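You operate a simulated robot arm through the tools that you are given. There is no shell and no other tool. Be economical: measure what you need, move in short steps, check, and stop when the job is done.

You run a simulated robot arm. Do the job below in one go: nothing can be reset, and whatever is moved stays where it is left.

## Task
Put the white bulb box that says "25 W" from the top of the slide bench on the mill print and the white bulb box labelled "40 W" on the mill print on a cream board. Put two of the cream cloth weights from the top of the slide bench on the low shelf of the slide bench. Put the black notebook labelled "R-2" from the top of the film bench on the small table by the glass door and the black notebook labelled "C-5" on the black-framed bench. Take the red box marked "R-21" from the top of the film bench and put it on the wide beige folder. Put one of the yellow drives from the top of the small grey desk on the free ledge of the tube stand. Any order will do. Set down upright: yellow drive.
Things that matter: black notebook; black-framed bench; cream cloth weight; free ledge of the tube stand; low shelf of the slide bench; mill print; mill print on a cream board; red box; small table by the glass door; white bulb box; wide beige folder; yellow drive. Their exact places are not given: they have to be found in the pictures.

Only the result counts: the job must be done as asked and must still hold three seconds after the hand-in. Knocking over, shifting, dropping, spilling or breaking anything else fails it. Flat cloth is picked up by pressing the open fingertips on it (5 to 10 N) and closing them slowly along it; thin cloth reads only 2 to 8 mm in the jaws.

## Robot
A 7-joint arm with a fingered hand on a trunk, on a base that drives. Base frame: it is fixed to the floor where the robot stands at the start and does not move with it; the origin is under the middle of the robot, x ahead of it, y to its left, z up. Readings come in m, rad, newtons and seconds.
Its first joint turns from -2.897 to 2.897 rad. Places, roughly: black notebook [0.25, 1.25, 0.75]; black-framed bench [-2.5, -2, 0.8]; cream cloth weight (9x5x3 cm) [0.8, 0.5, 0.8]; free ledge of the tube stand (15x36 cm) [-4.8, 1.68, 0.6]; low shelf of the slide bench [0.9, -0.1, 0.2]; mill print [1, -0.25, 0.75]; mill print on a cream board [0.75, -0.25, 0.75]; red box [0.5, 1.25, 1]; small table by the glass door [-0.1, -1.1, 0.8]; white bulb box [1, 0, 0.75]; wide beige folder [0.25, 1.75, 0.75]; yellow drive [-1.75, 0, 0.75]. Payload 3.7 kg.
The tool frame sits at the grasp point between the pads (the TCP): z along the fingers, y along the line on which they close. The tips reach 0.025 m beyond it. Largest opening 0.088 m; the body of the gripper starts 0.029 m behind the TCP. The gripper is a hand of 5 fingers: y runs from the thumb to the fingers, the wrist lies at [-0.013, -0.106, -0.174] in the tool frame, and closing takes about 1.5 s.
Orientation is told as [roll, pitch, yaw] about the base's x, y, z axes, in that order, counted from this pose: with the fingers straight down and the wrist toward the robot, the tool's x, y and z point along [0, 1, 0], [1, 0, 0] and [0, 0, -1] of the base frame.

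## Interface
- The arm moves only by the tool step_arm. Its arguments are lists of equal length, an entry for each row: "xyz": the shift along the base's x, y, z in units of 40 mm (1.0 is 40 mm), a list of three; "rotation": the turn, a rotation vector about the base's x, y, z in units of 5 degrees (1.0 is 5 degrees), a list of three. In form: {"xyz": [[x, y, z], ...], "rotation": [[ax, ay, az], ...]}. A call has 1 to 20 rows; each row shifts and turns the commanded pose from where the row before left it. "jaw" is the opening, from 0 (shut) to 1 (fully open), set as the call begins (left out, the last holds). A call with a number of a shift or a turn outside -1 to 1 is refused whole. A row lasts 0.2 s, in which the tool goes at most 0.05 m and 0.15 rad; a call with a longer step from one row to the next is refused whole, and so is a gripper value outside its range. Where a pose cannot be reached the arm comes as near as it can. A force on the tool above 40 N (or 10 N above the force at the start of the call, whichever is more), or a blocked arm, ends the call early, and 0.2 s more pass. Each finger travels about 0.108 m/s and halts on what it meets, pressing with about 31 N; the grip force reading is that of the motor and also rises with nothing between the fingers. The clock runs only during rows and for 0.2 s after the last one: add rows that do not move to give the fingers time. It gives the time, the measured TCP pose, the force on the tool (base axes), the opening and the grip force at its end, in the units of the frame above (readings bear some noise), with the torque about the TCP (base axes, N m) and any sound that the robot's microphone picked up, and new pictures: "show" is both (left out), scene, wrist or none.
- Cameras (640 x 400 px; columns grow to the right, rows downward): "scene" is now at [0.1735, 0.205, 1.2642]; the picture's right is [-0.26, -0.96, 0.00], its down [-0.76, 0.21, -0.62] and it looks along [0.60, -0.16, -0.78] (base axes); focal length 214 px, centre (320, 200). "wrist" rides on the gripper at [0.059, -0.079, -0.105] in the tool frame; the picture's right is [-0.73, 0.32, -0.61], its down [-0.62, -0.68, 0.38] and it looks along [-0.29, 0.66, 0.70] (tool axes); focal length 234 px, centre (320, 200).
- steer(legs): drives the robot by 1 to 6 legs, each [ahead, left, turn to the left] in m, m and rad, along the robot's own axes; the way and the turn of a leg run together, so that a leg with both is an arc; at most 1.5 m and 3.142 rad a leg. The arm and the cameras ride along, it lands a little off, and it stops where it bumps. It gives what a move gives, and a new picture of the scene camera.
- finger_targets(index, middle, ring, little, thumb_bend, thumb_turn): sets how far each is bent, from 0 (flat) to 100 (curled in); at 30 the hand is open as for a grip, at 70 the pads meet at the TCP. One left out holds its place. A second passes; each finger stops where it meets its share of the squeeze, and holds until it gets a number again. A gripper value or a shape takes the hand back. It gives what a move gives, with no picture; readings hold the bend of each and the force on index, middle, ring, little, thumb and palm. thumb_turn goes from beside the hand (0) to across from the fingers (100), as for a grip.
- set_grasp(shape): the hand has 5 fingers and takes this shape, open, in about a second: jaw (thumb against the fingers, like two jaws); tri (thumb and two fingers); tip (a fingertip pinch); poke (one finger out to press); point (the index stretched); flat (the hand flat); cup (the hand cupped); fist (a fist). The gripper value then closes the fingers along that shape, each until it touches; the sizes above hold for jaw. It gives what a move gives, with no picture.
- turn_head(pan, tilt): turns the head with the scene camera to pan (to the left, within 2.094 rad either way) and tilt (down, from -0.506 to 1.204), counted from straight ahead of the robot. It gives what a move gives, and a new picture of the scene camera.
- locate(camera, pixels): for up to 12 pixels [column, row] of the newest picture of that camera ("zoom" is the newest enlarged one), the place [x, y, z] in the base frame of the surface seen there, good to about 0.002 m. It takes no simulated time.
- zoom(camera, box): a new picture of the part [left, top, right, bottom] of that camera's present view, enlarged. It takes no simulated time.
- close_job(): hands the job in; it is judged then, once.

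Keep the steps short. Do not move on a guess: measure, check each grasp and each placing, and mend mistakes. In all there are 322 turns and 360 pictures (those below and enlarged ones count). Leave the gripper open and the arm clear of the work at the hand-in unless told otherwise, and finish with a single line.

The tools are called by a JSON object that holds its "fn" and its "kwargs". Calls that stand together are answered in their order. step_arm: Moves the arm, as the interface text tells. Its arguments: {"type":"object","properties":{"xyz":{"type":"array"},"rotation":{"type":"array"},"jaw":{"type":"number"},"show":{"type":"string","enum":["both","scene","wrist","none"]}},"required":["xyz","rotation"]} The other tools are called the same way: set_grasp (shape) gives the hand a shape; finger_targets (index, middle, ring, little, thumb_bend, thumb_turn) moves the fingers one by one; steer (legs) drives the base; turn_head (pan, tilt) turns the head that bears the scene camera; locate (camera, pixels) gives the place of the surface under pixels of a picture; zoom (camera, box) takes an enlarged picture of a part of a camera's view; close_job () hands the job in.

At the start:

```text
clock: 0.0
eef_pos: [0.3777, 0.4187, 1.0979]
ee_rot: [0.0, 0.0, -0.001]
contact_force: [-0.3, -0.4, 1.1]
ft_torque: [0.03, -0.02, 0.02]
finger_gap: 0.0875
gripper_force: 0.1
shape: jaw
bend: [30.0, 30.0, 30.0, 30.0, 30.0, 98.0]
finger forces: [0.0, 0.0, 0.0, 0.0, 0.0, 0.0]
robot x, y, heading: [0.0022, 0.0005, -0.001]
head pan, tilt: [-0.267, 0.901]
```

scene: 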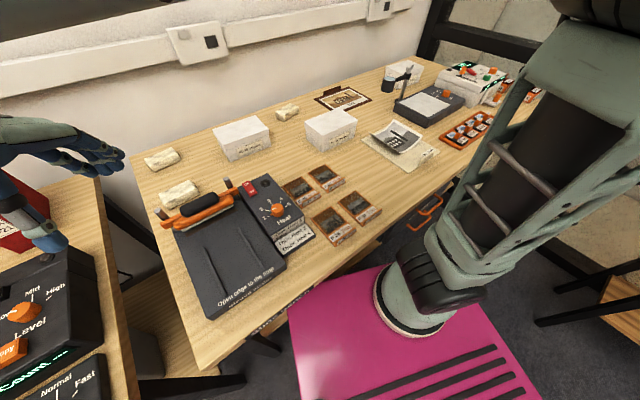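
wrist: 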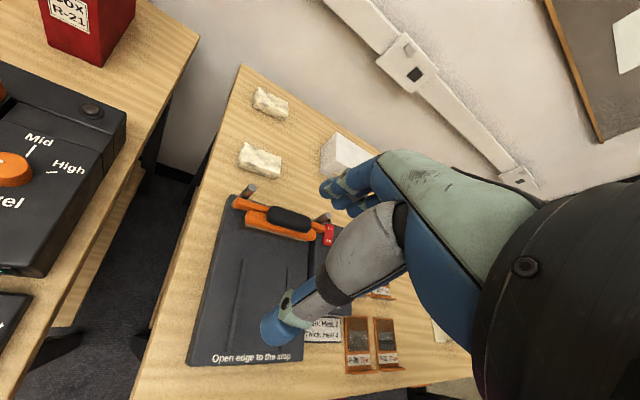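

I see the slide bench with bulb boxes, cloth weights and prints. I zoom in to read the labels.

{"fn": "zoom", "kwargs": {"camera": "scene", "box": [130, 50, 450, 250]}}

{"fn": "locate", "kwargs": {"camera": "scene", "pixels": [[162, 159], [180, 194], [288, 112], [238, 130], [328, 122], [400, 135], [345, 97], [400, 70], [240, 150], [328, 140], [410, 145]]}}

```text
2.00 times, centred on (290, 150) of scene
```

zoom: 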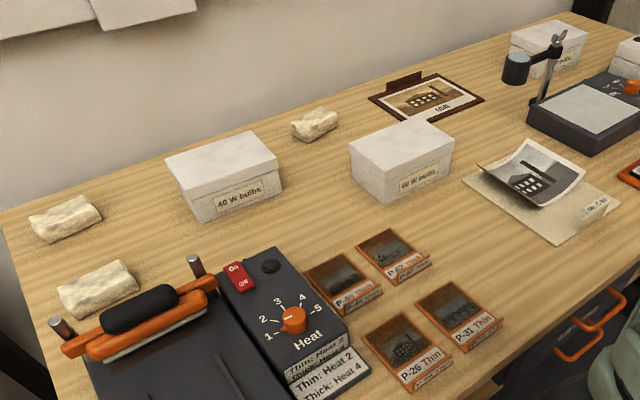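

```text
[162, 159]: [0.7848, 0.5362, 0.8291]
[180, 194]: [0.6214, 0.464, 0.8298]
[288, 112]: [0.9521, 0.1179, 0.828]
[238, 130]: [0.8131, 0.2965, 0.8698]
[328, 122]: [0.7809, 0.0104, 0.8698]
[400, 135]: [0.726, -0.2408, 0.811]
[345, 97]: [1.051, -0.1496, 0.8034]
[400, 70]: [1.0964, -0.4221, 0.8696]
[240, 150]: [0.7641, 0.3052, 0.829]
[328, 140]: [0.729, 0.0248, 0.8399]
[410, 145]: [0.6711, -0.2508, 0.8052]
```

The boxes read 40 W and 60 W. I zoom in on the far box and the prints, which may carry the 25 W label.

{"fn": "zoom", "kwargs": {"camera": "scene", "box": [300, 50, 460, 150]}}

{"fn": "turn_head", "kwargs": {"pan": -0.7, "tilt": 0.75}}

{"fn": "turn_head", "kwargs": {"pan": 1.3, "tilt": 0.8}}

```text
4.00 times, centred on (380, 100) of scene
```

zoom: 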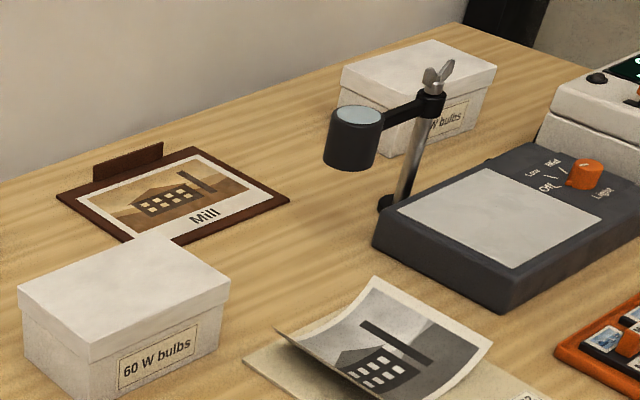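

```text
clock: 0.9
eef_pos: [0.3781, 0.419, 1.098]
ee_rot: [-0.002, 0.001, 0.001]
contact_force: [0.3, -0.1, 0.3]
ft_torque: [0.0, 0.02, 0.01]
finger_gap: 0.0871
gripper_force: 0.0
shape: jaw
bend: [30.0, 30.0, 30.0, 30.0, 30.0, 98.0]
finger forces: [0.0, 0.0, 0.0, 0.0, 0.1, 0.0]
robot x, y, heading: [-0.0004, 0.0045, -0.002]
head pan, tilt: [-0.7, 0.75]
```

scene: 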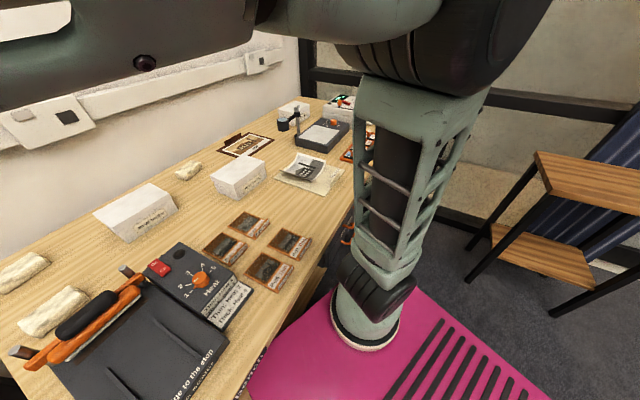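

```text
clock: 2.8
eef_pos: [0.3776, 0.4192, 1.0968]
ee_rot: [-0.001, -0.002, 0.001]
contact_force: [-1.0, -0.5, 0.3]
ft_torque: [0.0, 0.01, -0.02]
finger_gap: 0.0877
gripper_force: 0.1
shape: jaw
bend: [30.0, 30.0, 30.0, 30.0, 30.0, 98.0]
finger forces: [0.1, 0.0, 0.0, 0.1, 0.0, 0.0]
robot x, y, heading: [-0.0015, -0.0006, -0.002]
head pan, tilt: [1.3, 0.799]
```

scene: 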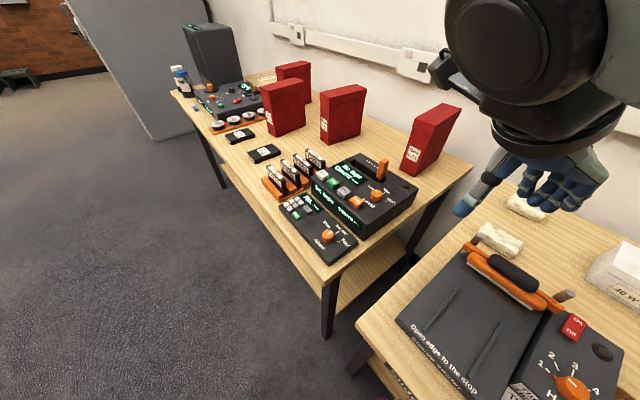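

I need a closer look at the film bench to read the red boxes and notebooks.

{"fn": "zoom", "kwargs": {"camera": "scene", "box": [160, 40, 320, 140]}}

{"fn": "zoom", "kwargs": {"camera": "scene", "box": [220, 50, 476, 210]}}

{"fn": "locate", "kwargs": {"camera": "scene", "pixels": [[240, 135], [264, 153], [264, 78], [293, 75], [285, 90], [343, 92], [435, 115], [425, 150], [333, 125], [280, 115], [270, 105]]}}

```text
4.00 times, centred on (240, 90) of scene
```

zoom: 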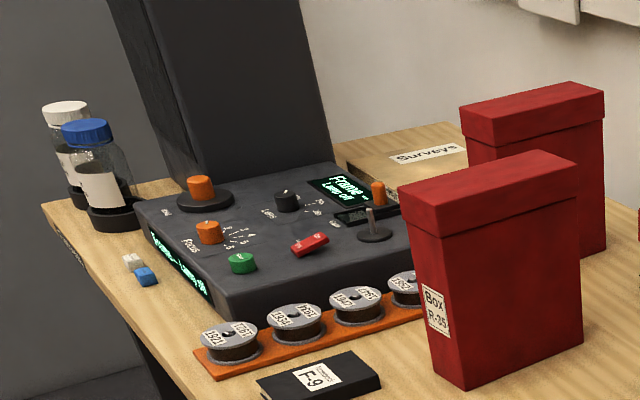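

```text
2.50 times, centred on (348, 130) of scene
```

zoom: 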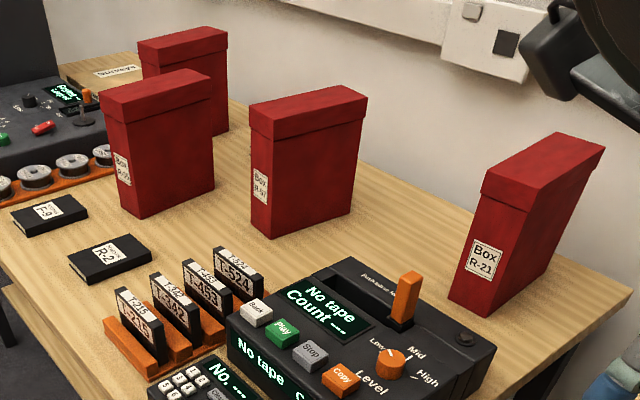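

```text
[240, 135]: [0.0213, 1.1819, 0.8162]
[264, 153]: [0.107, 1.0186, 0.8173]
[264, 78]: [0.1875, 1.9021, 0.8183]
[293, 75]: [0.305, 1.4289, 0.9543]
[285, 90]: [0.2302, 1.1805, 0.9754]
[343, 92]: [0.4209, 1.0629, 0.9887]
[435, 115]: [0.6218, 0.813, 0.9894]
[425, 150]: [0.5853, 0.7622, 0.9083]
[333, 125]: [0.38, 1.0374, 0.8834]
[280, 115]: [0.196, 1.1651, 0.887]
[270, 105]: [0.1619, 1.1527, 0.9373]
```

Label R-21 is at about (0.62, 0.81) and R-2 at (0.107, 1.02). I look around for the other places and for C-5.

{"fn": "turn_head", "kwargs": {"pan": 2.09, "tilt": 0.4}}

{"fn": "turn_head", "kwargs": {"pan": -1.9, "tilt": 0.4}}

{"fn": "turn_head", "kwargs": {"pan": -1.2, "tilt": 0.6}}

```text
clock: 4.0
eef_pos: [0.3773, 0.4194, 1.0988]
ee_rot: [0.002, 0.0, -0.001]
contact_force: [-0.4, -0.3, -0.4]
ft_torque: [-0.02, 0.01, 0.0]
finger_gap: 0.0876
gripper_force: 0.0
shape: jaw
bend: [30.0, 30.0, 30.0, 30.0, 30.0, 98.0]
finger forces: [0.0, 0.1, 0.0, 0.0, 0.0, 0.0]
robot x, y, heading: [-0.0038, 0.0001, -0.001]
head pan, tilt: [2.089, 0.4]
```

scene: 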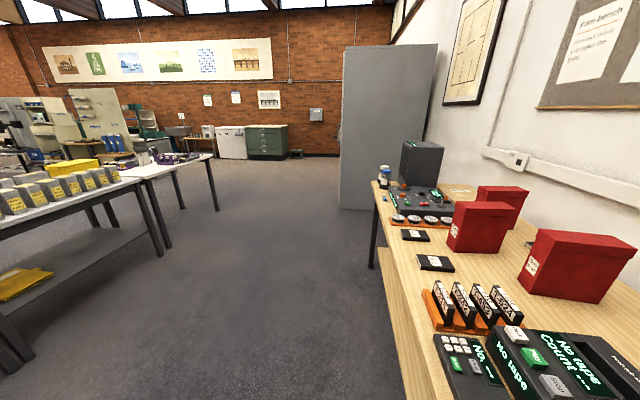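

```text
clock: 7.2
eef_pos: [0.3777, 0.4201, 1.0988]
ee_rot: [-0.001, 0.001, 0.001]
contact_force: [0.8, -0.9, 0.0]
ft_torque: [0.02, 0.0, -0.02]
finger_gap: 0.0876
gripper_force: 0.0
shape: jaw
bend: [30.0, 30.0, 30.0, 30.0, 30.0, 98.0]
finger forces: [0.0, 0.0, 0.1, 0.1, 0.0, 0.0]
robot x, y, heading: [-0.003, -0.0004, 0.001]
head pan, tilt: [-1.901, 0.4]
```

scene: 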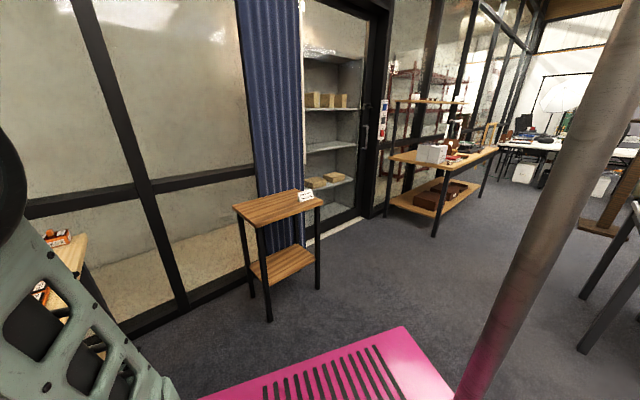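

```text
clock: 8.3
eef_pos: [0.3776, 0.4189, 1.0976]
ee_rot: [0.0, 0.0, 0.0]
contact_force: [0.3, -0.2, 0.0]
ft_torque: [0.01, -0.02, -0.02]
finger_gap: 0.0879
gripper_force: 0.1
shape: jaw
bend: [30.0, 30.0, 30.0, 30.0, 30.0, 98.0]
finger forces: [0.1, 0.0, 0.0, 0.0, 0.0, 0.1]
robot x, y, heading: [0.0047, -0.0005, 0.001]
head pan, tilt: [-1.201, 0.6]
```

scene: 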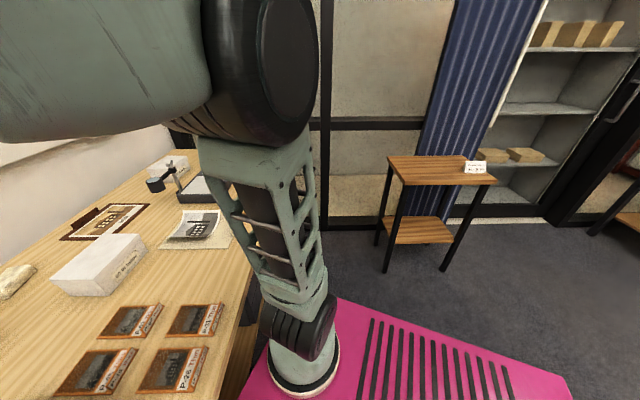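

I see the small table with a sign at (475, 167). I look down at the front and the low shelf of the slide bench, and measure the base's pink top.

{"fn": "turn_head", "kwargs": {"pan": 0.1, "tilt": 1.2}}

{"fn": "locate", "kwargs": {"camera": "scene", "pixels": [[320, 390], [350, 330], [300, 300], [250, 250], [400, 200], [200, 200], [100, 250], [320, 230], [420, 260], [280, 200]]}}

```text
clock: 9.8
eef_pos: [0.3779, 0.4191, 1.0987]
ee_rot: [0.0, -0.001, -0.001]
contact_force: [-0.2, 0.1, -0.3]
ft_torque: [-0.01, 0.0, -0.01]
finger_gap: 0.0877
gripper_force: 0.0
shape: jaw
bend: [30.0, 30.0, 30.0, 30.0, 30.0, 98.0]
finger forces: [0.0, 0.1, 0.0, 0.0, 0.0, 0.0]
robot x, y, heading: [0.0017, 0.0016, -0.0]
head pan, tilt: [0.099, 1.201]
```

scene: 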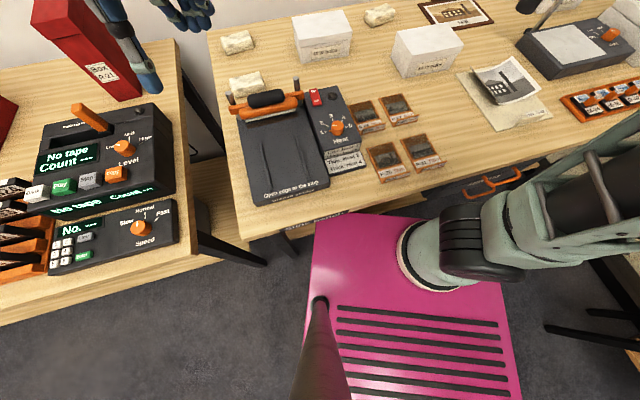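

```text
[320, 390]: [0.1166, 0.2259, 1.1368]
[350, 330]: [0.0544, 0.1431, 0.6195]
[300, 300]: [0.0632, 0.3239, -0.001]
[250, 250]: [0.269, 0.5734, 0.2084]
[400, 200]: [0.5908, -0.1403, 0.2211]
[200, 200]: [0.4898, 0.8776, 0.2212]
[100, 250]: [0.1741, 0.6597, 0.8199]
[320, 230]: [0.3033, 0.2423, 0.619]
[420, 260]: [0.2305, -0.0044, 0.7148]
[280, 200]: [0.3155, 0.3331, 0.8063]
```

I measure the bench front edge, the drawer handle and the base outline.

{"fn": "locate", "kwargs": {"camera": "scene", "pixels": [[245, 240], [350, 207], [410, 192], [490, 183], [330, 213], [420, 215], [435, 205], [270, 245], [300, 232], [500, 165], [460, 208], [640, 130]]}}

{"fn": "zoom", "kwargs": {"camera": "scene", "box": [240, 150, 560, 350]}}

```text
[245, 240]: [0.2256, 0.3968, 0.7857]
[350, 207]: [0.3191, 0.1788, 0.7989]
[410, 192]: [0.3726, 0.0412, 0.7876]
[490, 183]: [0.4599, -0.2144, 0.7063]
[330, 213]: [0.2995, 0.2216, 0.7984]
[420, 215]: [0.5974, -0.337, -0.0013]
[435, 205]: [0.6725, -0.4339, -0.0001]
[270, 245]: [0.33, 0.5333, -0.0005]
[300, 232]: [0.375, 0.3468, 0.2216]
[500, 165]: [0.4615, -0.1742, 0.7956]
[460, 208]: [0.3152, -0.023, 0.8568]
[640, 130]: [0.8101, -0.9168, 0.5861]
```

```text
2.00 times, centred on (400, 250) of scene
```

zoom: 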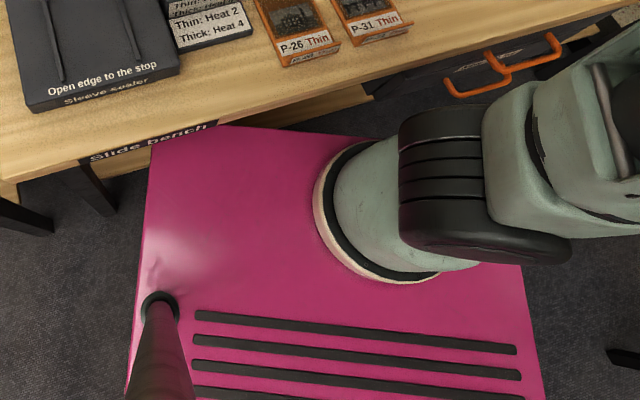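

The bench edge runs at an angle: its inward normal is about 0.39 rad to the left of x. I square the robot to the bench by turning 0.39 rad.

{"fn": "steer", "kwargs": {"legs": [[0, 0, 0.39]]}}

{"fn": "turn_head", "kwargs": {"pan": -0.5, "tilt": 1.0}}

```text
clock: 11.2
eef_pos: [0.2416, 0.5087, 1.097]
ee_rot: [-0.004, 0.001, 0.296]
contact_force: [-0.9, 0.0, 1.0]
ft_torque: [-0.03, 0.0, 0.0]
finger_gap: 0.0879
gripper_force: 0.0
shape: jaw
bend: [30.0, 30.0, 30.0, 30.0, 30.0, 98.0]
finger forces: [0.0, 0.0, 0.1, 0.0, 0.0, 0.1]
robot x, y, heading: [0.0052, -0.0041, 0.293]
head pan, tilt: [0.099, 1.201]
stopped in leg 1: the robot was blocked; the commanded pose is now the measured one
```

scene: 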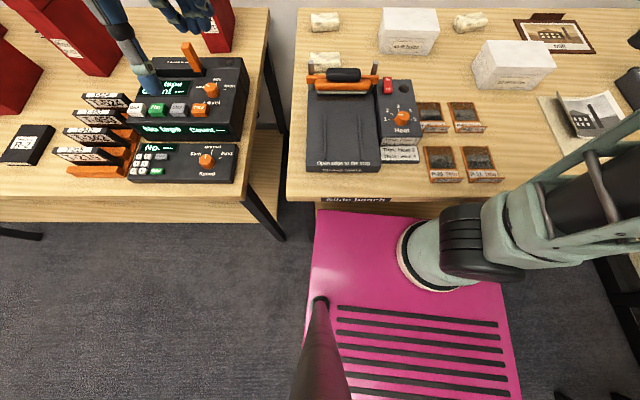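

```text
clock: 12.2
eef_pos: [0.2417, 0.5062, 1.0971]
ee_rot: [-0.004, 0.002, 0.298]
contact_force: [0.1, 0.6, 0.1]
ft_torque: [0.03, 0.0, 0.02]
finger_gap: 0.0877
gripper_force: 0.1
shape: jaw
bend: [30.0, 30.0, 30.0, 30.0, 30.0, 98.0]
finger forces: [0.1, 0.1, 0.0, 0.0, 0.0, 0.0]
robot x, y, heading: [0.0033, -0.004, 0.294]
head pan, tilt: [-0.499, 1.0]
```

scene: 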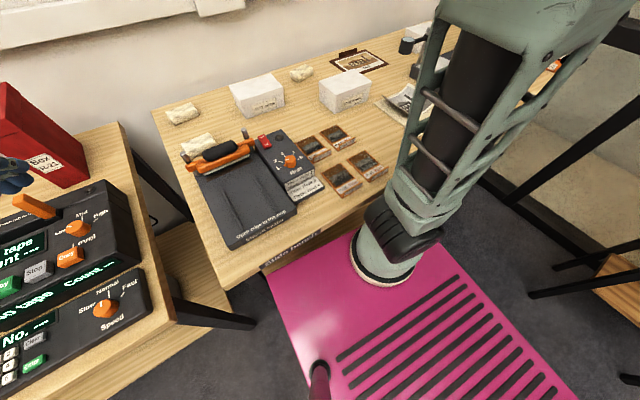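

The turn stopped at 0.294 rad because the front corner touched under the bench. I back off, finish the turn and slide right along the bench.

{"fn": "steer", "kwargs": {"legs": [[-0.12, 0, 0], [0, 0, 0.1], [0, -0.5, 0]]}}

{"fn": "turn_head", "kwargs": {"pan": 0.0, "tilt": 0.85}}

```text
clock: 16.5
eef_pos: [0.266, 0.0356, 1.0972]
ee_rot: [-0.003, 0.003, 0.406]
contact_force: [-0.7, 0.9, 0.0]
ft_torque: [0.02, 0.02, 0.03]
finger_gap: 0.0876
gripper_force: 0.1
shape: jaw
bend: [30.0, 30.0, 30.0, 30.0, 30.0, 98.0]
finger forces: [0.0, 0.0, 0.0, 0.1, 0.1, 0.0]
robot x, y, heading: [0.0827, -0.4956, 0.402]
head pan, tilt: [-0.499, 1.0]
```

scene: 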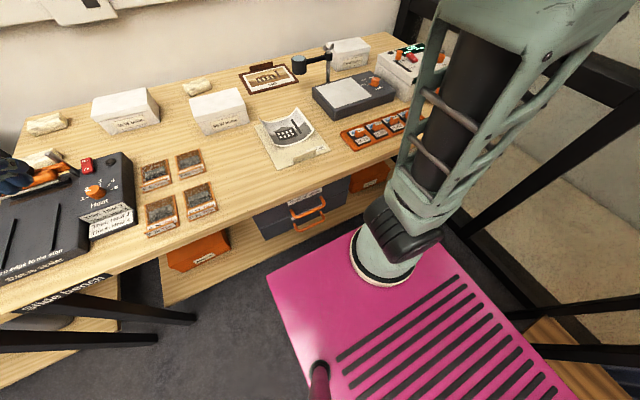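

```text
clock: 17.4
eef_pos: [0.2651, 0.0368, 1.0971]
ee_rot: [-0.004, 0.002, 0.406]
contact_force: [-0.9, -1.3, -0.7]
ft_torque: [-0.02, 0.0, 0.0]
finger_gap: 0.0875
gripper_force: 0.1
shape: jaw
bend: [30.0, 30.0, 30.0, 30.0, 30.0, 98.0]
finger forces: [0.0, 0.0, 0.0, 0.0, 0.1, 0.0]
robot x, y, heading: [0.0821, -0.4982, 0.404]
head pan, tilt: [0.0, 0.85]
```

scene: 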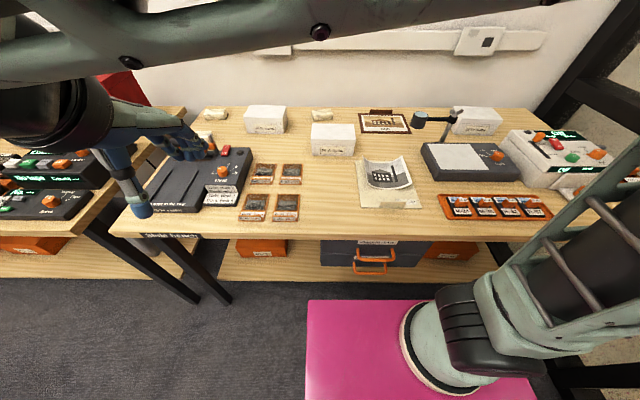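

Now the view is square to the bench. I check the box label at (477, 122) and measure the box and print geometry.

{"fn": "zoom", "kwargs": {"camera": "scene", "box": [340, 90, 540, 215]}}

{"fn": "locate", "kwargs": {"camera": "scene", "pixels": [[459, 110], [493, 110], [454, 119], [500, 119], [387, 122], [366, 131], [407, 131], [372, 113], [363, 159], [403, 158], [364, 207], [421, 207]]}}

{"fn": "locate", "kwargs": {"camera": "scene", "pixels": [[385, 170], [370, 185], [410, 185], [390, 195], [314, 127], [354, 127], [312, 139], [355, 140], [250, 107], [285, 107], [246, 120], [287, 120]]}}

```text
3.20 times, centred on (440, 152) of scene
```

zoom: 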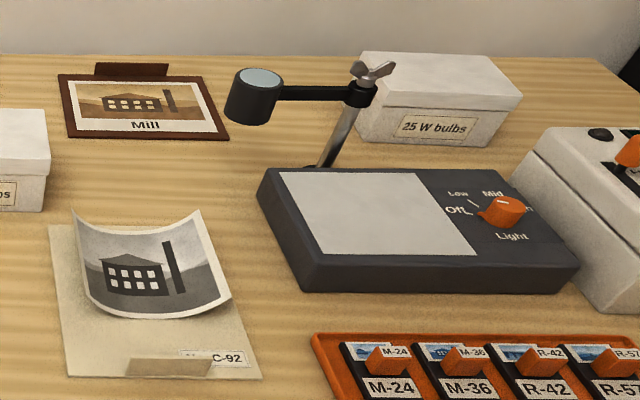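

```text
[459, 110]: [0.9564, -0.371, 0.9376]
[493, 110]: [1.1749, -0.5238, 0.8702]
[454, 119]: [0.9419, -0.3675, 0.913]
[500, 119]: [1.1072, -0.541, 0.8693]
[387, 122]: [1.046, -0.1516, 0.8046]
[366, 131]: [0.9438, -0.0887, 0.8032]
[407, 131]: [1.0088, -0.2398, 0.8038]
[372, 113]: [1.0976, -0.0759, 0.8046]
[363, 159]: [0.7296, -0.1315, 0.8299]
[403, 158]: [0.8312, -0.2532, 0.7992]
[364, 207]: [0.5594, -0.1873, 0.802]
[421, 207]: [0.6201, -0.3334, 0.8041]
```

```text
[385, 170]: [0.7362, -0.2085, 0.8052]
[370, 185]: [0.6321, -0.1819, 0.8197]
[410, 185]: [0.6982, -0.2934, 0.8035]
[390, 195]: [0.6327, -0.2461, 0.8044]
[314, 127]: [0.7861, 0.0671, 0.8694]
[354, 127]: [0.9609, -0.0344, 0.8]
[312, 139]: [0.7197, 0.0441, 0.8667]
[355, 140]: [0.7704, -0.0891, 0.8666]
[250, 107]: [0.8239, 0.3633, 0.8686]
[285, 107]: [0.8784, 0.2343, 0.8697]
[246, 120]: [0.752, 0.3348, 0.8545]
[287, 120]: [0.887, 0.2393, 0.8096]
```

The far box is the 25 W one. I measure its corners and the lamp in the zoomed picture.

{"fn": "zoom", "kwargs": {"camera": "scene", "box": [400, 90, 528, 170]}}

{"fn": "locate", "kwargs": {"camera": "zoom", "pixels": [[285, 90], [462, 88], [500, 135], [400, 145], [380, 210], [310, 80], [330, 170], [280, 240], [300, 130], [110, 130], [440, 120], [440, 210]]}}

```text
5.00 times, centred on (464, 130) of scene
```

zoom: 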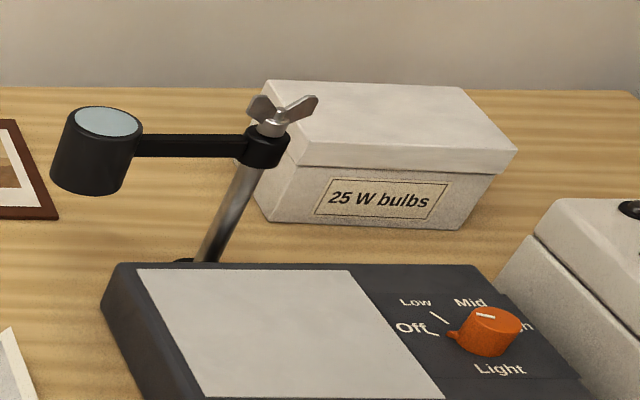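

```text
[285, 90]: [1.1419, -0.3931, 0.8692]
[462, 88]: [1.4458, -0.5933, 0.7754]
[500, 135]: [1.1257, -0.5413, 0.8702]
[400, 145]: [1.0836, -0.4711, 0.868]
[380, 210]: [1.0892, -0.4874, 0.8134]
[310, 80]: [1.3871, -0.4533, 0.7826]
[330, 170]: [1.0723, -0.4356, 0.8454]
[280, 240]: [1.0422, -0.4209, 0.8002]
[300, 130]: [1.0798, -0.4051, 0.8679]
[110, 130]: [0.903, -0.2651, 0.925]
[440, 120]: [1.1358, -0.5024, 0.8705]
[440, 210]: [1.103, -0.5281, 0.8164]
```

I measure the depth of an identical box (60 W) precisely.

{"fn": "zoom", "kwargs": {"camera": "scene", "box": [290, 100, 386, 160]}}

{"fn": "zoom", "kwargs": {"camera": "scene", "box": [220, 90, 316, 150]}}

```text
6.67 times, centred on (338, 130) of scene
```

zoom: 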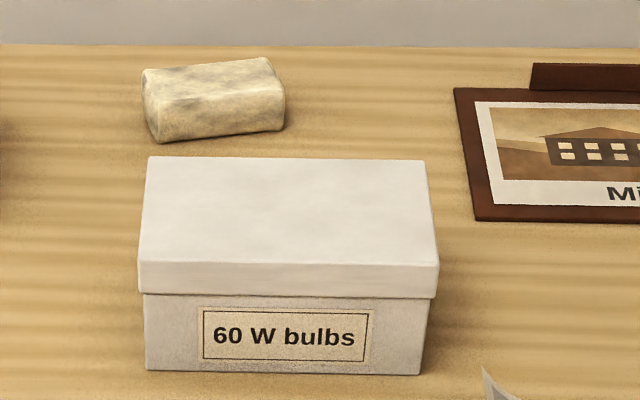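

```text
6.67 times, centred on (268, 120) of scene
```

zoom: 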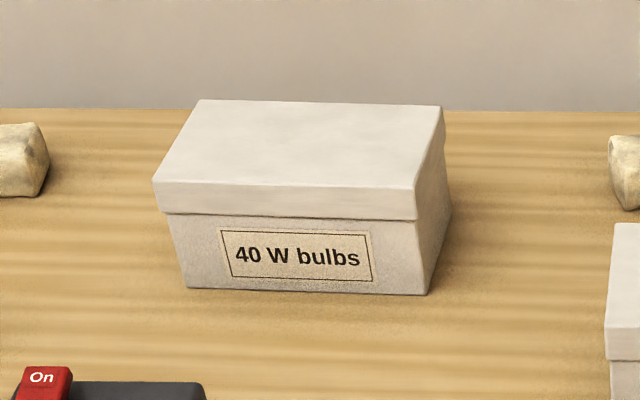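

{"fn": "locate", "kwargs": {"camera": "zoom", "pixels": [[208, 103], [436, 108], [160, 181], [410, 189], [418, 200], [444, 125], [442, 160], [166, 209], [414, 216], [446, 210], [424, 285], [190, 280]]}}

```text
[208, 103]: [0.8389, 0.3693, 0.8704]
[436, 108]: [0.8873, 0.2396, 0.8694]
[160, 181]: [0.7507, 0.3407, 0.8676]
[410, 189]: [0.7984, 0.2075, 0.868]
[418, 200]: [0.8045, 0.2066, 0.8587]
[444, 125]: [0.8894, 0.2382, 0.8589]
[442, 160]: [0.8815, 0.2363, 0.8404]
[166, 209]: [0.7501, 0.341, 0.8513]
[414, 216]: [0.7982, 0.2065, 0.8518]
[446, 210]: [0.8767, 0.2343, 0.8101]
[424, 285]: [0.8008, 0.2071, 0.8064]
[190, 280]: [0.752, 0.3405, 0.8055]
```

The lid is about 0.097 m deep and 0.145 m long, wider than the 0.088 jaw. I test how wide the hand opens with the fingers set flatter.

{"fn": "finger_targets", "kwargs": {"index": 12, "middle": 12, "ring": 12, "little": 12, "thumb_bend": 12}}

{"fn": "step_arm", "kwargs": {"xyz": [[0, 0, 0]], "rotation": [[0, 0, 0]], "show": "both"}}

```text
clock: 18.4
eef_pos: [0.2652, 0.0344, 1.0975]
ee_rot: [-0.004, 0.001, 0.407]
contact_force: [-0.5, 0.0, 0.3]
ft_torque: [0.03, -0.03, 0.02]
finger_gap: 0.1172
gripper_force: 0.0
shape: fingers
bend: [12.0, 12.0, 12.0, 12.0, 12.0, 98.0]
finger forces: [0.0, 0.0, 0.0, 0.0, 0.0, 0.0]
robot x, y, heading: [0.0806, -0.4979, 0.408]
head pan, tilt: [0.0, 0.85]
```

```text
clock: 18.8
eef_pos: [0.2635, 0.0365, 1.0967]
ee_rot: [-0.004, 0.001, 0.408]
contact_force: [0.0, -0.4, 0.3]
ft_torque: [-0.02, 0.01, -0.03]
finger_gap: 0.1172
gripper_force: 0.1
shape: fingers
bend: [12.0, 12.0, 12.0, 12.0, 12.0, 98.0]
finger forces: [0.0, 0.0, 0.0, 0.0, 0.2, 0.0]
robot x, y, heading: [0.0857, -0.5008, 0.407]
head pan, tilt: [0.0, 0.85]
```

scene: 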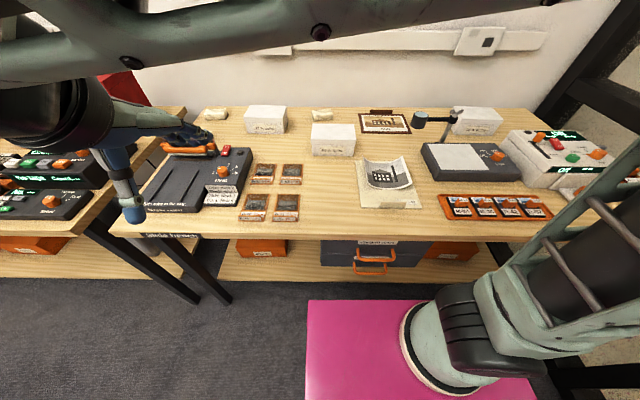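
wrist: 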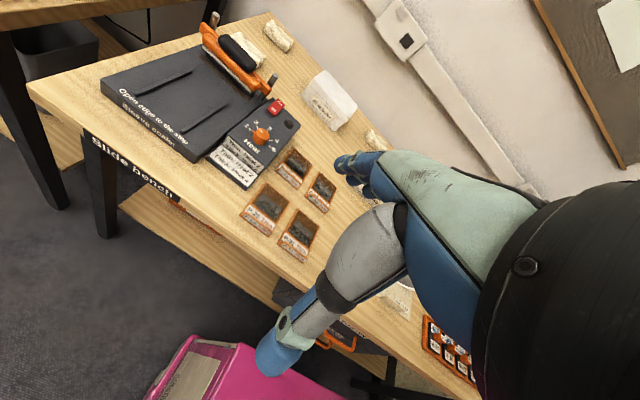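

The opening is now 0.117 m, enough for the box. I measure the lamp post near the 25 W box, then drive 8 cm ahead.

{"fn": "zoom", "kwargs": {"camera": "scene", "box": [400, 90, 528, 170]}}

{"fn": "locate", "kwargs": {"camera": "zoom", "pixels": [[275, 125], [262, 150], [235, 200], [205, 255], [255, 103], [310, 103], [95, 115], [500, 158], [290, 160], [284, 86], [455, 92], [480, 215]]}}

{"fn": "steer", "kwargs": {"legs": [[0.08, 0, 0]]}}

```text
5.00 times, centred on (464, 130) of scene
```

zoom: 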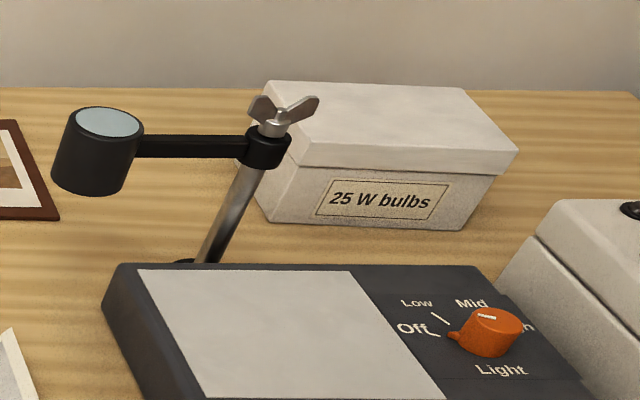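

```text
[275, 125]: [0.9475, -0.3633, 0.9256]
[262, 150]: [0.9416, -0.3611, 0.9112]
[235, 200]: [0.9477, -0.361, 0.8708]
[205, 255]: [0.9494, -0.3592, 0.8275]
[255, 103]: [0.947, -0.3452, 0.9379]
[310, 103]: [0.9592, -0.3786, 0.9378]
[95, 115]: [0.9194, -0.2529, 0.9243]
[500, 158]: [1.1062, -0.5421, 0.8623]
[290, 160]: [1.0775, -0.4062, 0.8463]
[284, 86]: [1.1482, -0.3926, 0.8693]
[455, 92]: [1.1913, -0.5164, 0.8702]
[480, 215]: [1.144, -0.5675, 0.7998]
```

```text
clock: 20.0
eef_pos: [0.3357, 0.0652, 1.0966]
ee_rot: [-0.003, -0.001, 0.406]
contact_force: [-0.3, -0.7, 0.0]
ft_torque: [0.04, -0.01, -0.02]
finger_gap: 0.1172
gripper_force: 0.1
shape: fingers
bend: [12.0, 12.0, 12.0, 12.0, 12.0, 98.0]
finger forces: [0.0, 0.0, 0.0, 0.2, 0.0, 0.1]
robot x, y, heading: [0.1544, -0.4681, 0.406]
head pan, tilt: [0.0, 0.85]
stopped in leg 1: the robot was blocked; the commanded pose is now the measured one
```

scene: 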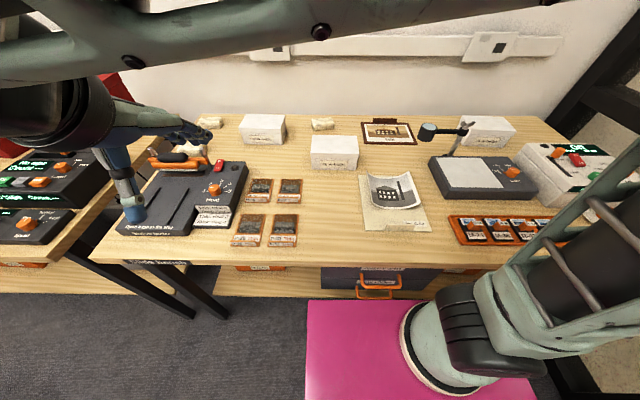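

The base stopped 7.7 cm ahead, touching lightly. The 25 W box centre is about (1.129, −0.468) with yaw 0.33. I move the open hand above it at z 1.10, halfway first.

{"fn": "step_arm", "kwargs": {"xyz": [[0.99, -0.666, 0], [0.99, -0.666, 0], [0.99, -0.666, 0], [0.99, -0.666, 0], [0.99, -0.666, 0], [0.99, -0.666, 0], [0.99, -0.666, 0], [0.99, -0.666, 0], [0.99, -0.666, 0], [0.99, -0.666, 0]], "rotation": [[0, 0, -0.04], [0, 0, -0.04], [0, 0, -0.04], [0, 0, -0.04], [0, 0, -0.04], [0, 0, -0.04], [0, 0, -0.04], [0, 0, -0.04], [0, 0, -0.04], [0, 0, -0.04]]}}

```text
clock: 22.2
eef_pos: [0.7281, -0.1987, 1.0965]
ee_rot: [-0.001, -0.001, 0.371]
contact_force: [-0.3, 0.4, 1.4]
ft_torque: [0.01, -0.03, 0.0]
finger_gap: 0.1173
gripper_force: 0.0
shape: fingers
bend: [12.0, 12.0, 12.0, 12.0, 12.0, 98.0]
finger forces: [0.0, 0.0, 0.1, 0.0, 0.1, 0.0]
robot x, y, heading: [0.155, -0.4688, 0.404]
head pan, tilt: [0.0, 0.85]
```

scene: 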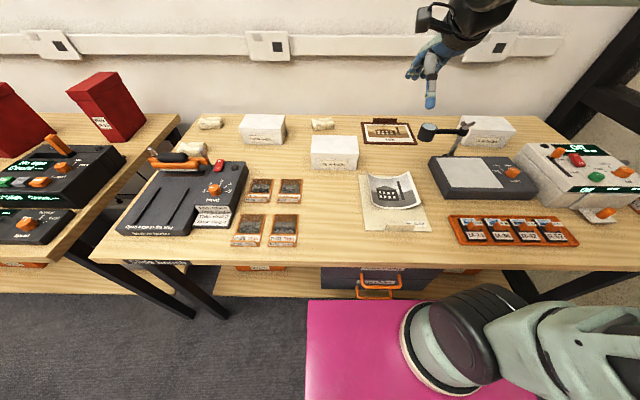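
wrist: 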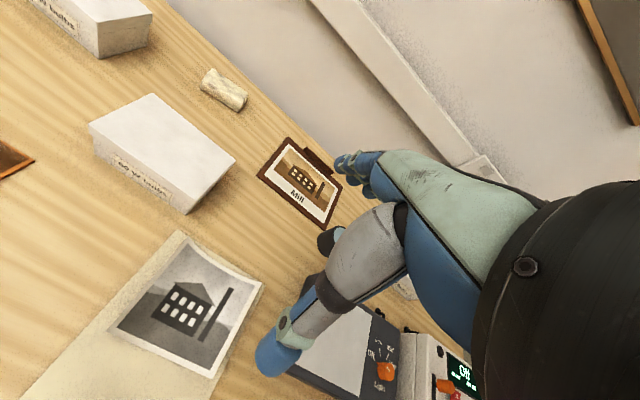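

Clear so far. I go on most of the rest of the way, and check the wall and trunking distance.

{"fn": "step_arm", "kwargs": {"xyz": [[0.99, -0.666, 0], [0.99, -0.666, 0], [0.99, -0.666, 0], [0.99, -0.666, 0], [0.99, -0.666, 0], [0.99, -0.666, 0], [0.99, -0.666, 0], [0.99, -0.666, 0]], "rotation": [[0, 0, -0.06], [0, 0, -0.06], [0, 0, -0.06], [0, 0, -0.06], [0, 0, -0.06], [0, 0, -0.06], [0, 0, -0.06], [0, 0, -0.06]]}}

{"fn": "locate", "kwargs": {"camera": "scene", "pixels": [[480, 105], [500, 42], [420, 50], [400, 105], [620, 100]]}}

```text
clock: 24.0
eef_pos: [1.0447, -0.412, 1.092]
ee_rot: [-0.003, 0.0, 0.33]
contact_force: [-0.2, -0.2, -0.1]
ft_torque: [0.02, -0.01, 0.02]
finger_gap: 0.1173
gripper_force: 0.1
shape: fingers
bend: [12.0, 12.0, 12.0, 12.0, 12.0, 98.0]
finger forces: [0.1, 0.0, 0.0, 0.1, 0.1, 0.0]
robot x, y, heading: [0.1576, -0.4706, 0.407]
head pan, tilt: [0.0, 0.85]
```

scene: 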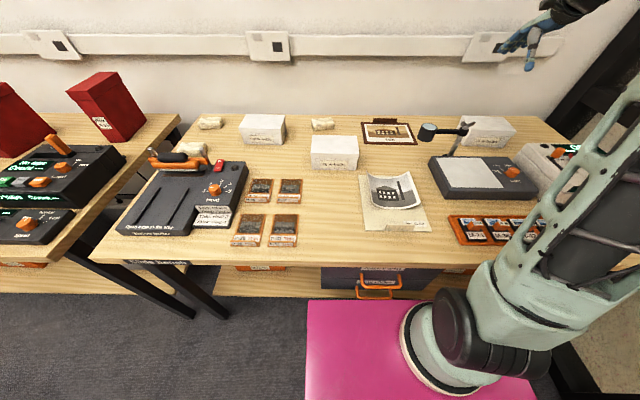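
wrist: 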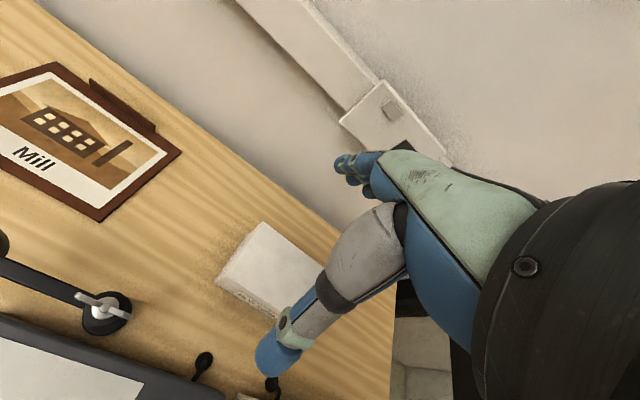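

```text
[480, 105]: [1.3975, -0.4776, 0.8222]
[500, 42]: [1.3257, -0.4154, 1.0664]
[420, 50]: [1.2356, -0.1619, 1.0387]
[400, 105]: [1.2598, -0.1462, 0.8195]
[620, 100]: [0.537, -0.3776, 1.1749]
```

The wall is 0.15 m or more behind the box. I finish above the box and descend to z about 0.96.

{"fn": "step_arm", "kwargs": {"xyz": [[0.98, -0.66, 0], [0.98, -0.66, 0], [0, 0, -1], [0, 0, -1], [0, 0, -1], [0, 0, 0]], "rotation": [[0, 0, 0], [0, 0, 0], [0, 0, 0], [0, 0, 0], [0, 0, 0], [0, 0, 0]]}}

```text
clock: 25.4
eef_pos: [1.1215, -0.4662, 0.9762]
ee_rot: [-0.003, 0.0, 0.33]
contact_force: [-0.4, -0.6, -0.9]
ft_torque: [0.0, 0.02, -0.01]
finger_gap: 0.1171
gripper_force: 0.1
shape: fingers
bend: [12.0, 12.0, 12.0, 12.0, 12.0, 98.0]
finger forces: [0.0, 0.0, 0.2, 0.0, 0.0, 0.1]
robot x, y, heading: [0.1517, -0.4679, 0.405]
head pan, tilt: [0.0, 0.85]
```

scene: 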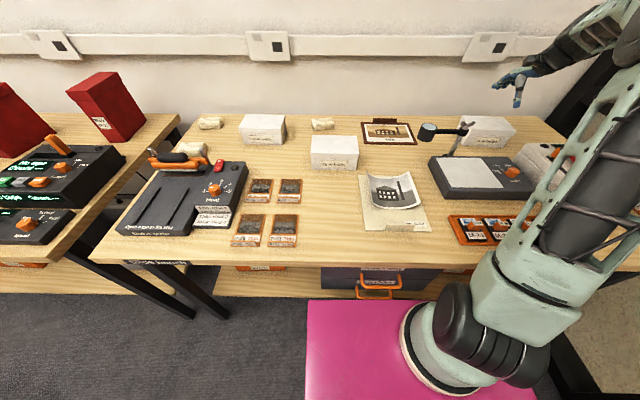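
wrist: 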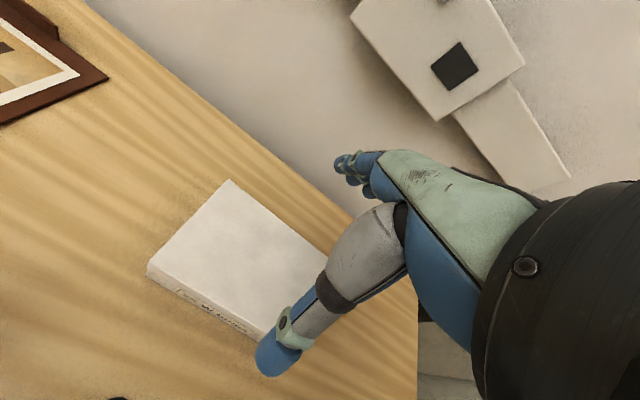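

The wrist view shows the box's left end. I measure its corners from this camera to fix the alignment.

{"fn": "locate", "kwargs": {"camera": "wrist", "pixels": [[152, 265], [230, 185], [240, 330], [320, 245], [150, 275], [200, 220], [270, 374], [255, 355]]}}

```text
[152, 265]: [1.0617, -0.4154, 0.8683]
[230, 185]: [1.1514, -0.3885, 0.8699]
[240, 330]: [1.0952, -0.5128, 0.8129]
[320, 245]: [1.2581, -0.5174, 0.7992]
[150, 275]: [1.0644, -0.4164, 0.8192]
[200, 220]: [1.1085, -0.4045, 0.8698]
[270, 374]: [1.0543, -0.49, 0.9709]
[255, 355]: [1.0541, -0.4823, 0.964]
```

The box is centred about 7 mm further ahead. I correct and lower to z about 0.85, so the fingers straddle the lid.

{"fn": "step_arm", "kwargs": {"xyz": [[0.17, 0.05, -0.5], [0, 0, -0.8], [0, 0, -0.8], [0, 0, -0.5], [0, 0, -0.5], [0, 0, 0]], "rotation": [[0, 0, -0.1], [0, 0, -0.1], [0, 0, 0], [0, 0, 0], [0, 0, 0], [0, 0, 0]]}}

```text
clock: 26.6
eef_pos: [1.134, -0.4645, 0.8602]
ee_rot: [-0.009, -0.014, 0.309]
contact_force: [-5.8, -1.8, 18.8]
ft_torque: [-0.2, 0.54, 0.04]
finger_gap: 0.1228
gripper_force: 10.2
shape: fingers
bend: [11.0, 12.0, 12.0, 11.0, 1.0, 97.0]
finger forces: [2.4, 0.0, 0.0, 1.3, 17.0, 0.0]
robot x, y, heading: [0.1532, -0.4701, 0.409]
head pan, tilt: [0.0, 0.85]
stopped in row 6: the force on the tool passed its limit at 46 N (the readings are from after the stop); the commanded pose is now the measured one
```

scene: 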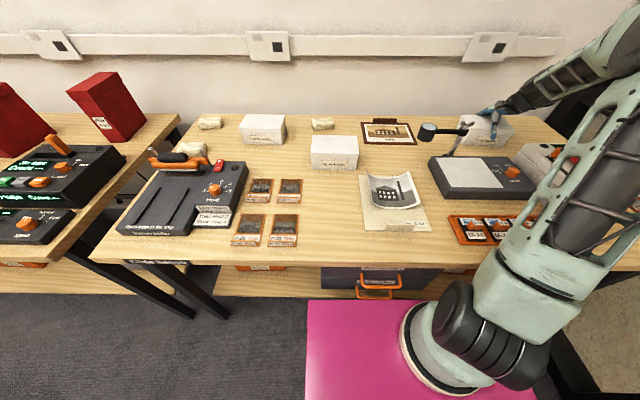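
wrist: 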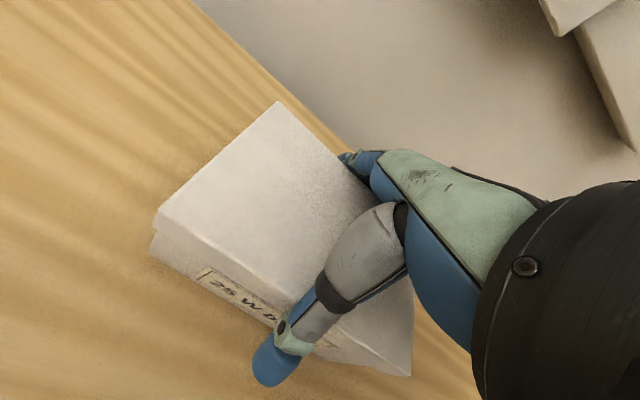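

The thumb's base is pressing on the lid edge at z 0.86. I lift 8 mm to relieve it and read the forces before closing.

{"fn": "step_arm", "kwargs": {"xyz": [[-0.1, -0.03, 0.22], [0, 0, 0]], "rotation": [[0, 0, 0], [0, 0, 0]], "show": "wrist"}}

{"fn": "finger_targets", "kwargs": {"index": 24, "middle": 24, "ring": 24, "little": 24, "thumb_bend": 24}}

```text
clock: 27.2
eef_pos: [1.1272, -0.4651, 0.8655]
ee_rot: [-0.007, -0.01, 0.311]
contact_force: [-0.1, -0.2, -1.0]
ft_torque: [0.0, -0.03, 0.02]
finger_gap: 0.1187
gripper_force: 0.3
shape: fingers
bend: [12.0, 12.0, 12.0, 12.0, 11.0, 97.0]
finger forces: [0.6, 0.0, 0.0, 0.1, 0.3, 0.0]
robot x, y, heading: [0.151, -0.4698, 0.406]
head pan, tilt: [0.0, 0.85]
```

wrist: 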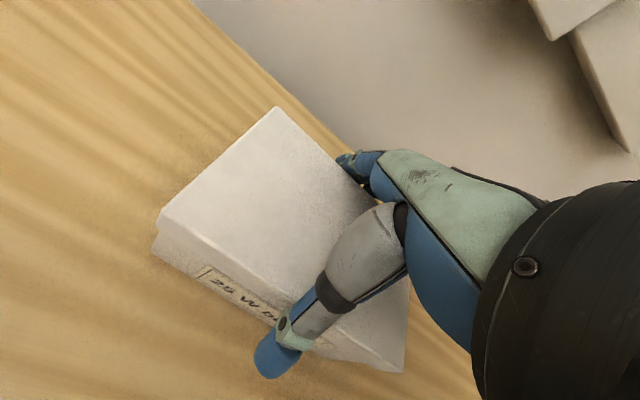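

```text
clock: 28.2
eef_pos: [1.1284, -0.4652, 0.8676]
ee_rot: [-0.006, -0.01, 0.312]
contact_force: [4.8, 0.4, 13.2]
ft_torque: [0.08, -0.61, 0.09]
finger_gap: 0.1134
gripper_force: 13.5
shape: fingers
bend: [17.0, 24.0, 21.0, 21.0, 15.0, 97.0]
finger forces: [11.3, 0.7, 3.2, 3.6, 8.1, 0.0]
robot x, y, heading: [0.151, -0.4719, 0.405]
head pan, tilt: [0.0, 0.85]
```

The fingers are touching the box. I squeeze more firmly, then lift a little to test.

{"fn": "finger_targets", "kwargs": {"index": 45, "middle": 45, "ring": 45, "little": 45, "thumb_bend": 45}}

{"fn": "step_arm", "kwargs": {"xyz": [[0, 0, 0.4], [0, 0, 0.4], [0, 0, 0]], "rotation": [[0, 0, 0], [0, 0, 0], [0, 0, 0]]}}

```text
clock: 29.0
eef_pos: [1.1296, -0.4649, 0.8707]
ee_rot: [-0.014, -0.02, 0.312]
contact_force: [4.3, 1.0, 11.3]
ft_torque: [-0.06, -0.29, 0.21]
finger_gap: 0.1066
gripper_force: 27.1
shape: fingers
bend: [26.0, 37.0, 36.0, 38.0, 0.0, 94.0]
finger forces: [11.2, 6.5, 6.9, 8.0, 22.7, 0.0]
robot x, y, heading: [0.1539, -0.4687, 0.406]
head pan, tilt: [0.0, 0.85]
stopped: the force on the tool passed its limit at 41 N (the readings are from after the stop); the commanded pose is now the measured one
```

```text
clock: 29.8
eef_pos: [1.1286, -0.4645, 0.9006]
ee_rot: [-0.007, -0.014, 0.308]
contact_force: [-0.3, -0.2, 0.4]
ft_torque: [-0.01, 0.0, 0.0]
finger_gap: 0.0796
gripper_force: 0.0
shape: fingers
bend: [37.0, 45.0, 45.0, 45.0, 25.0, 97.0]
finger forces: [0.1, 0.0, 0.0, 0.1, 0.0, 0.1]
robot x, y, heading: [0.154, -0.47, 0.411]
head pan, tilt: [0.0, 0.85]
```

scene: 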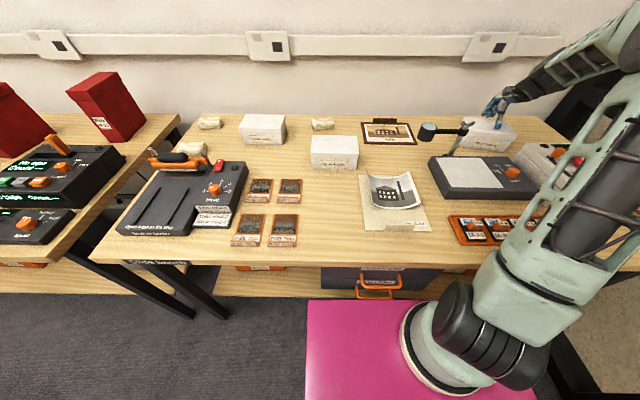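
wrist: 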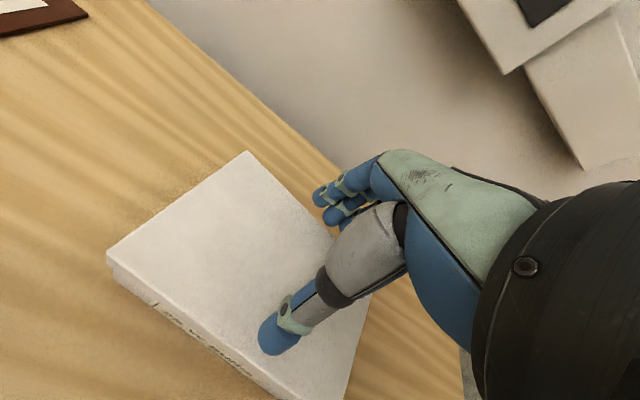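

The grip slipped off because the thumb was overpowered. I check where the box is now, and open the hand fully for a deeper grasp.

{"fn": "finger_targets", "kwargs": {"index": 0, "middle": 0, "ring": 0, "little": 0, "thumb_bend": 0}}

{"fn": "step_arm", "kwargs": {"xyz": [[0, 0, 0.9], [0, 0, 0.9], [0, 0, 0]], "rotation": [[0, 0, 0], [0, 0, 0], [0, 0, 0]]}}

{"fn": "locate", "kwargs": {"camera": "wrist", "pixels": [[152, 265], [230, 185], [170, 250], [200, 220], [180, 210]]}}

```text
clock: 30.8
eef_pos: [1.129, -0.4646, 0.9005]
ee_rot: [-0.009, -0.015, 0.31]
contact_force: [-0.8, 0.8, 1.0]
ft_torque: [-0.03, 0.02, 0.0]
finger_gap: 0.1324
gripper_force: 0.0
shape: fingers
bend: [0.0, 0.0, 0.0, 0.0, 0.0, 97.0]
finger forces: [0.0, 0.0, 0.1, 0.0, 0.0, 0.1]
robot x, y, heading: [0.1506, -0.469, 0.406]
head pan, tilt: [0.0, 0.85]
```

```text
clock: 31.6
eef_pos: [1.1314, -0.4625, 0.9738]
ee_rot: [-0.008, -0.014, 0.311]
contact_force: [-0.7, -0.3, 0.3]
ft_torque: [-0.02, 0.01, -0.01]
finger_gap: 0.1325
gripper_force: 0.0
shape: fingers
bend: [0.0, 0.0, 0.0, 0.0, 0.0, 97.0]
finger forces: [0.1, 0.0, 0.1, 0.0, 0.0, 0.0]
robot x, y, heading: [0.1498, -0.4694, 0.407]
head pan, tilt: [0.0, 0.85]
```

scene: 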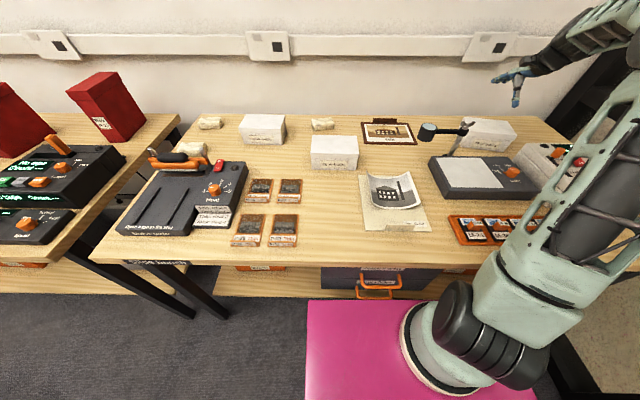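
wrist: 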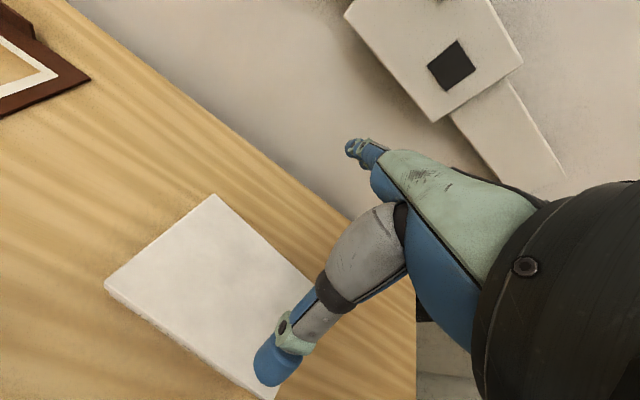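

```text
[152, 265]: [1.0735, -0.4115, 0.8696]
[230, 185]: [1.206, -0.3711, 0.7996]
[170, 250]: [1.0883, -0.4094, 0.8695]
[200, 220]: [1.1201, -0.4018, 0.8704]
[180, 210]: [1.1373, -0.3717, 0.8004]
```

{"fn": "locate", "kwargs": {"camera": "wrist", "pixels": [[109, 282], [215, 198], [160, 240], [150, 305], [200, 340], [240, 225], [280, 265], [310, 288]]}}

```text
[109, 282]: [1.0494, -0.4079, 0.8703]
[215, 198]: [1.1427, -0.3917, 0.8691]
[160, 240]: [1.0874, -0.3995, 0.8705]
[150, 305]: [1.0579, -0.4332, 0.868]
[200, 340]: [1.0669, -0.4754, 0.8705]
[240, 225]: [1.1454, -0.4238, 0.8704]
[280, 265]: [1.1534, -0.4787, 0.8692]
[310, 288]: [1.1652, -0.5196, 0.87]
```

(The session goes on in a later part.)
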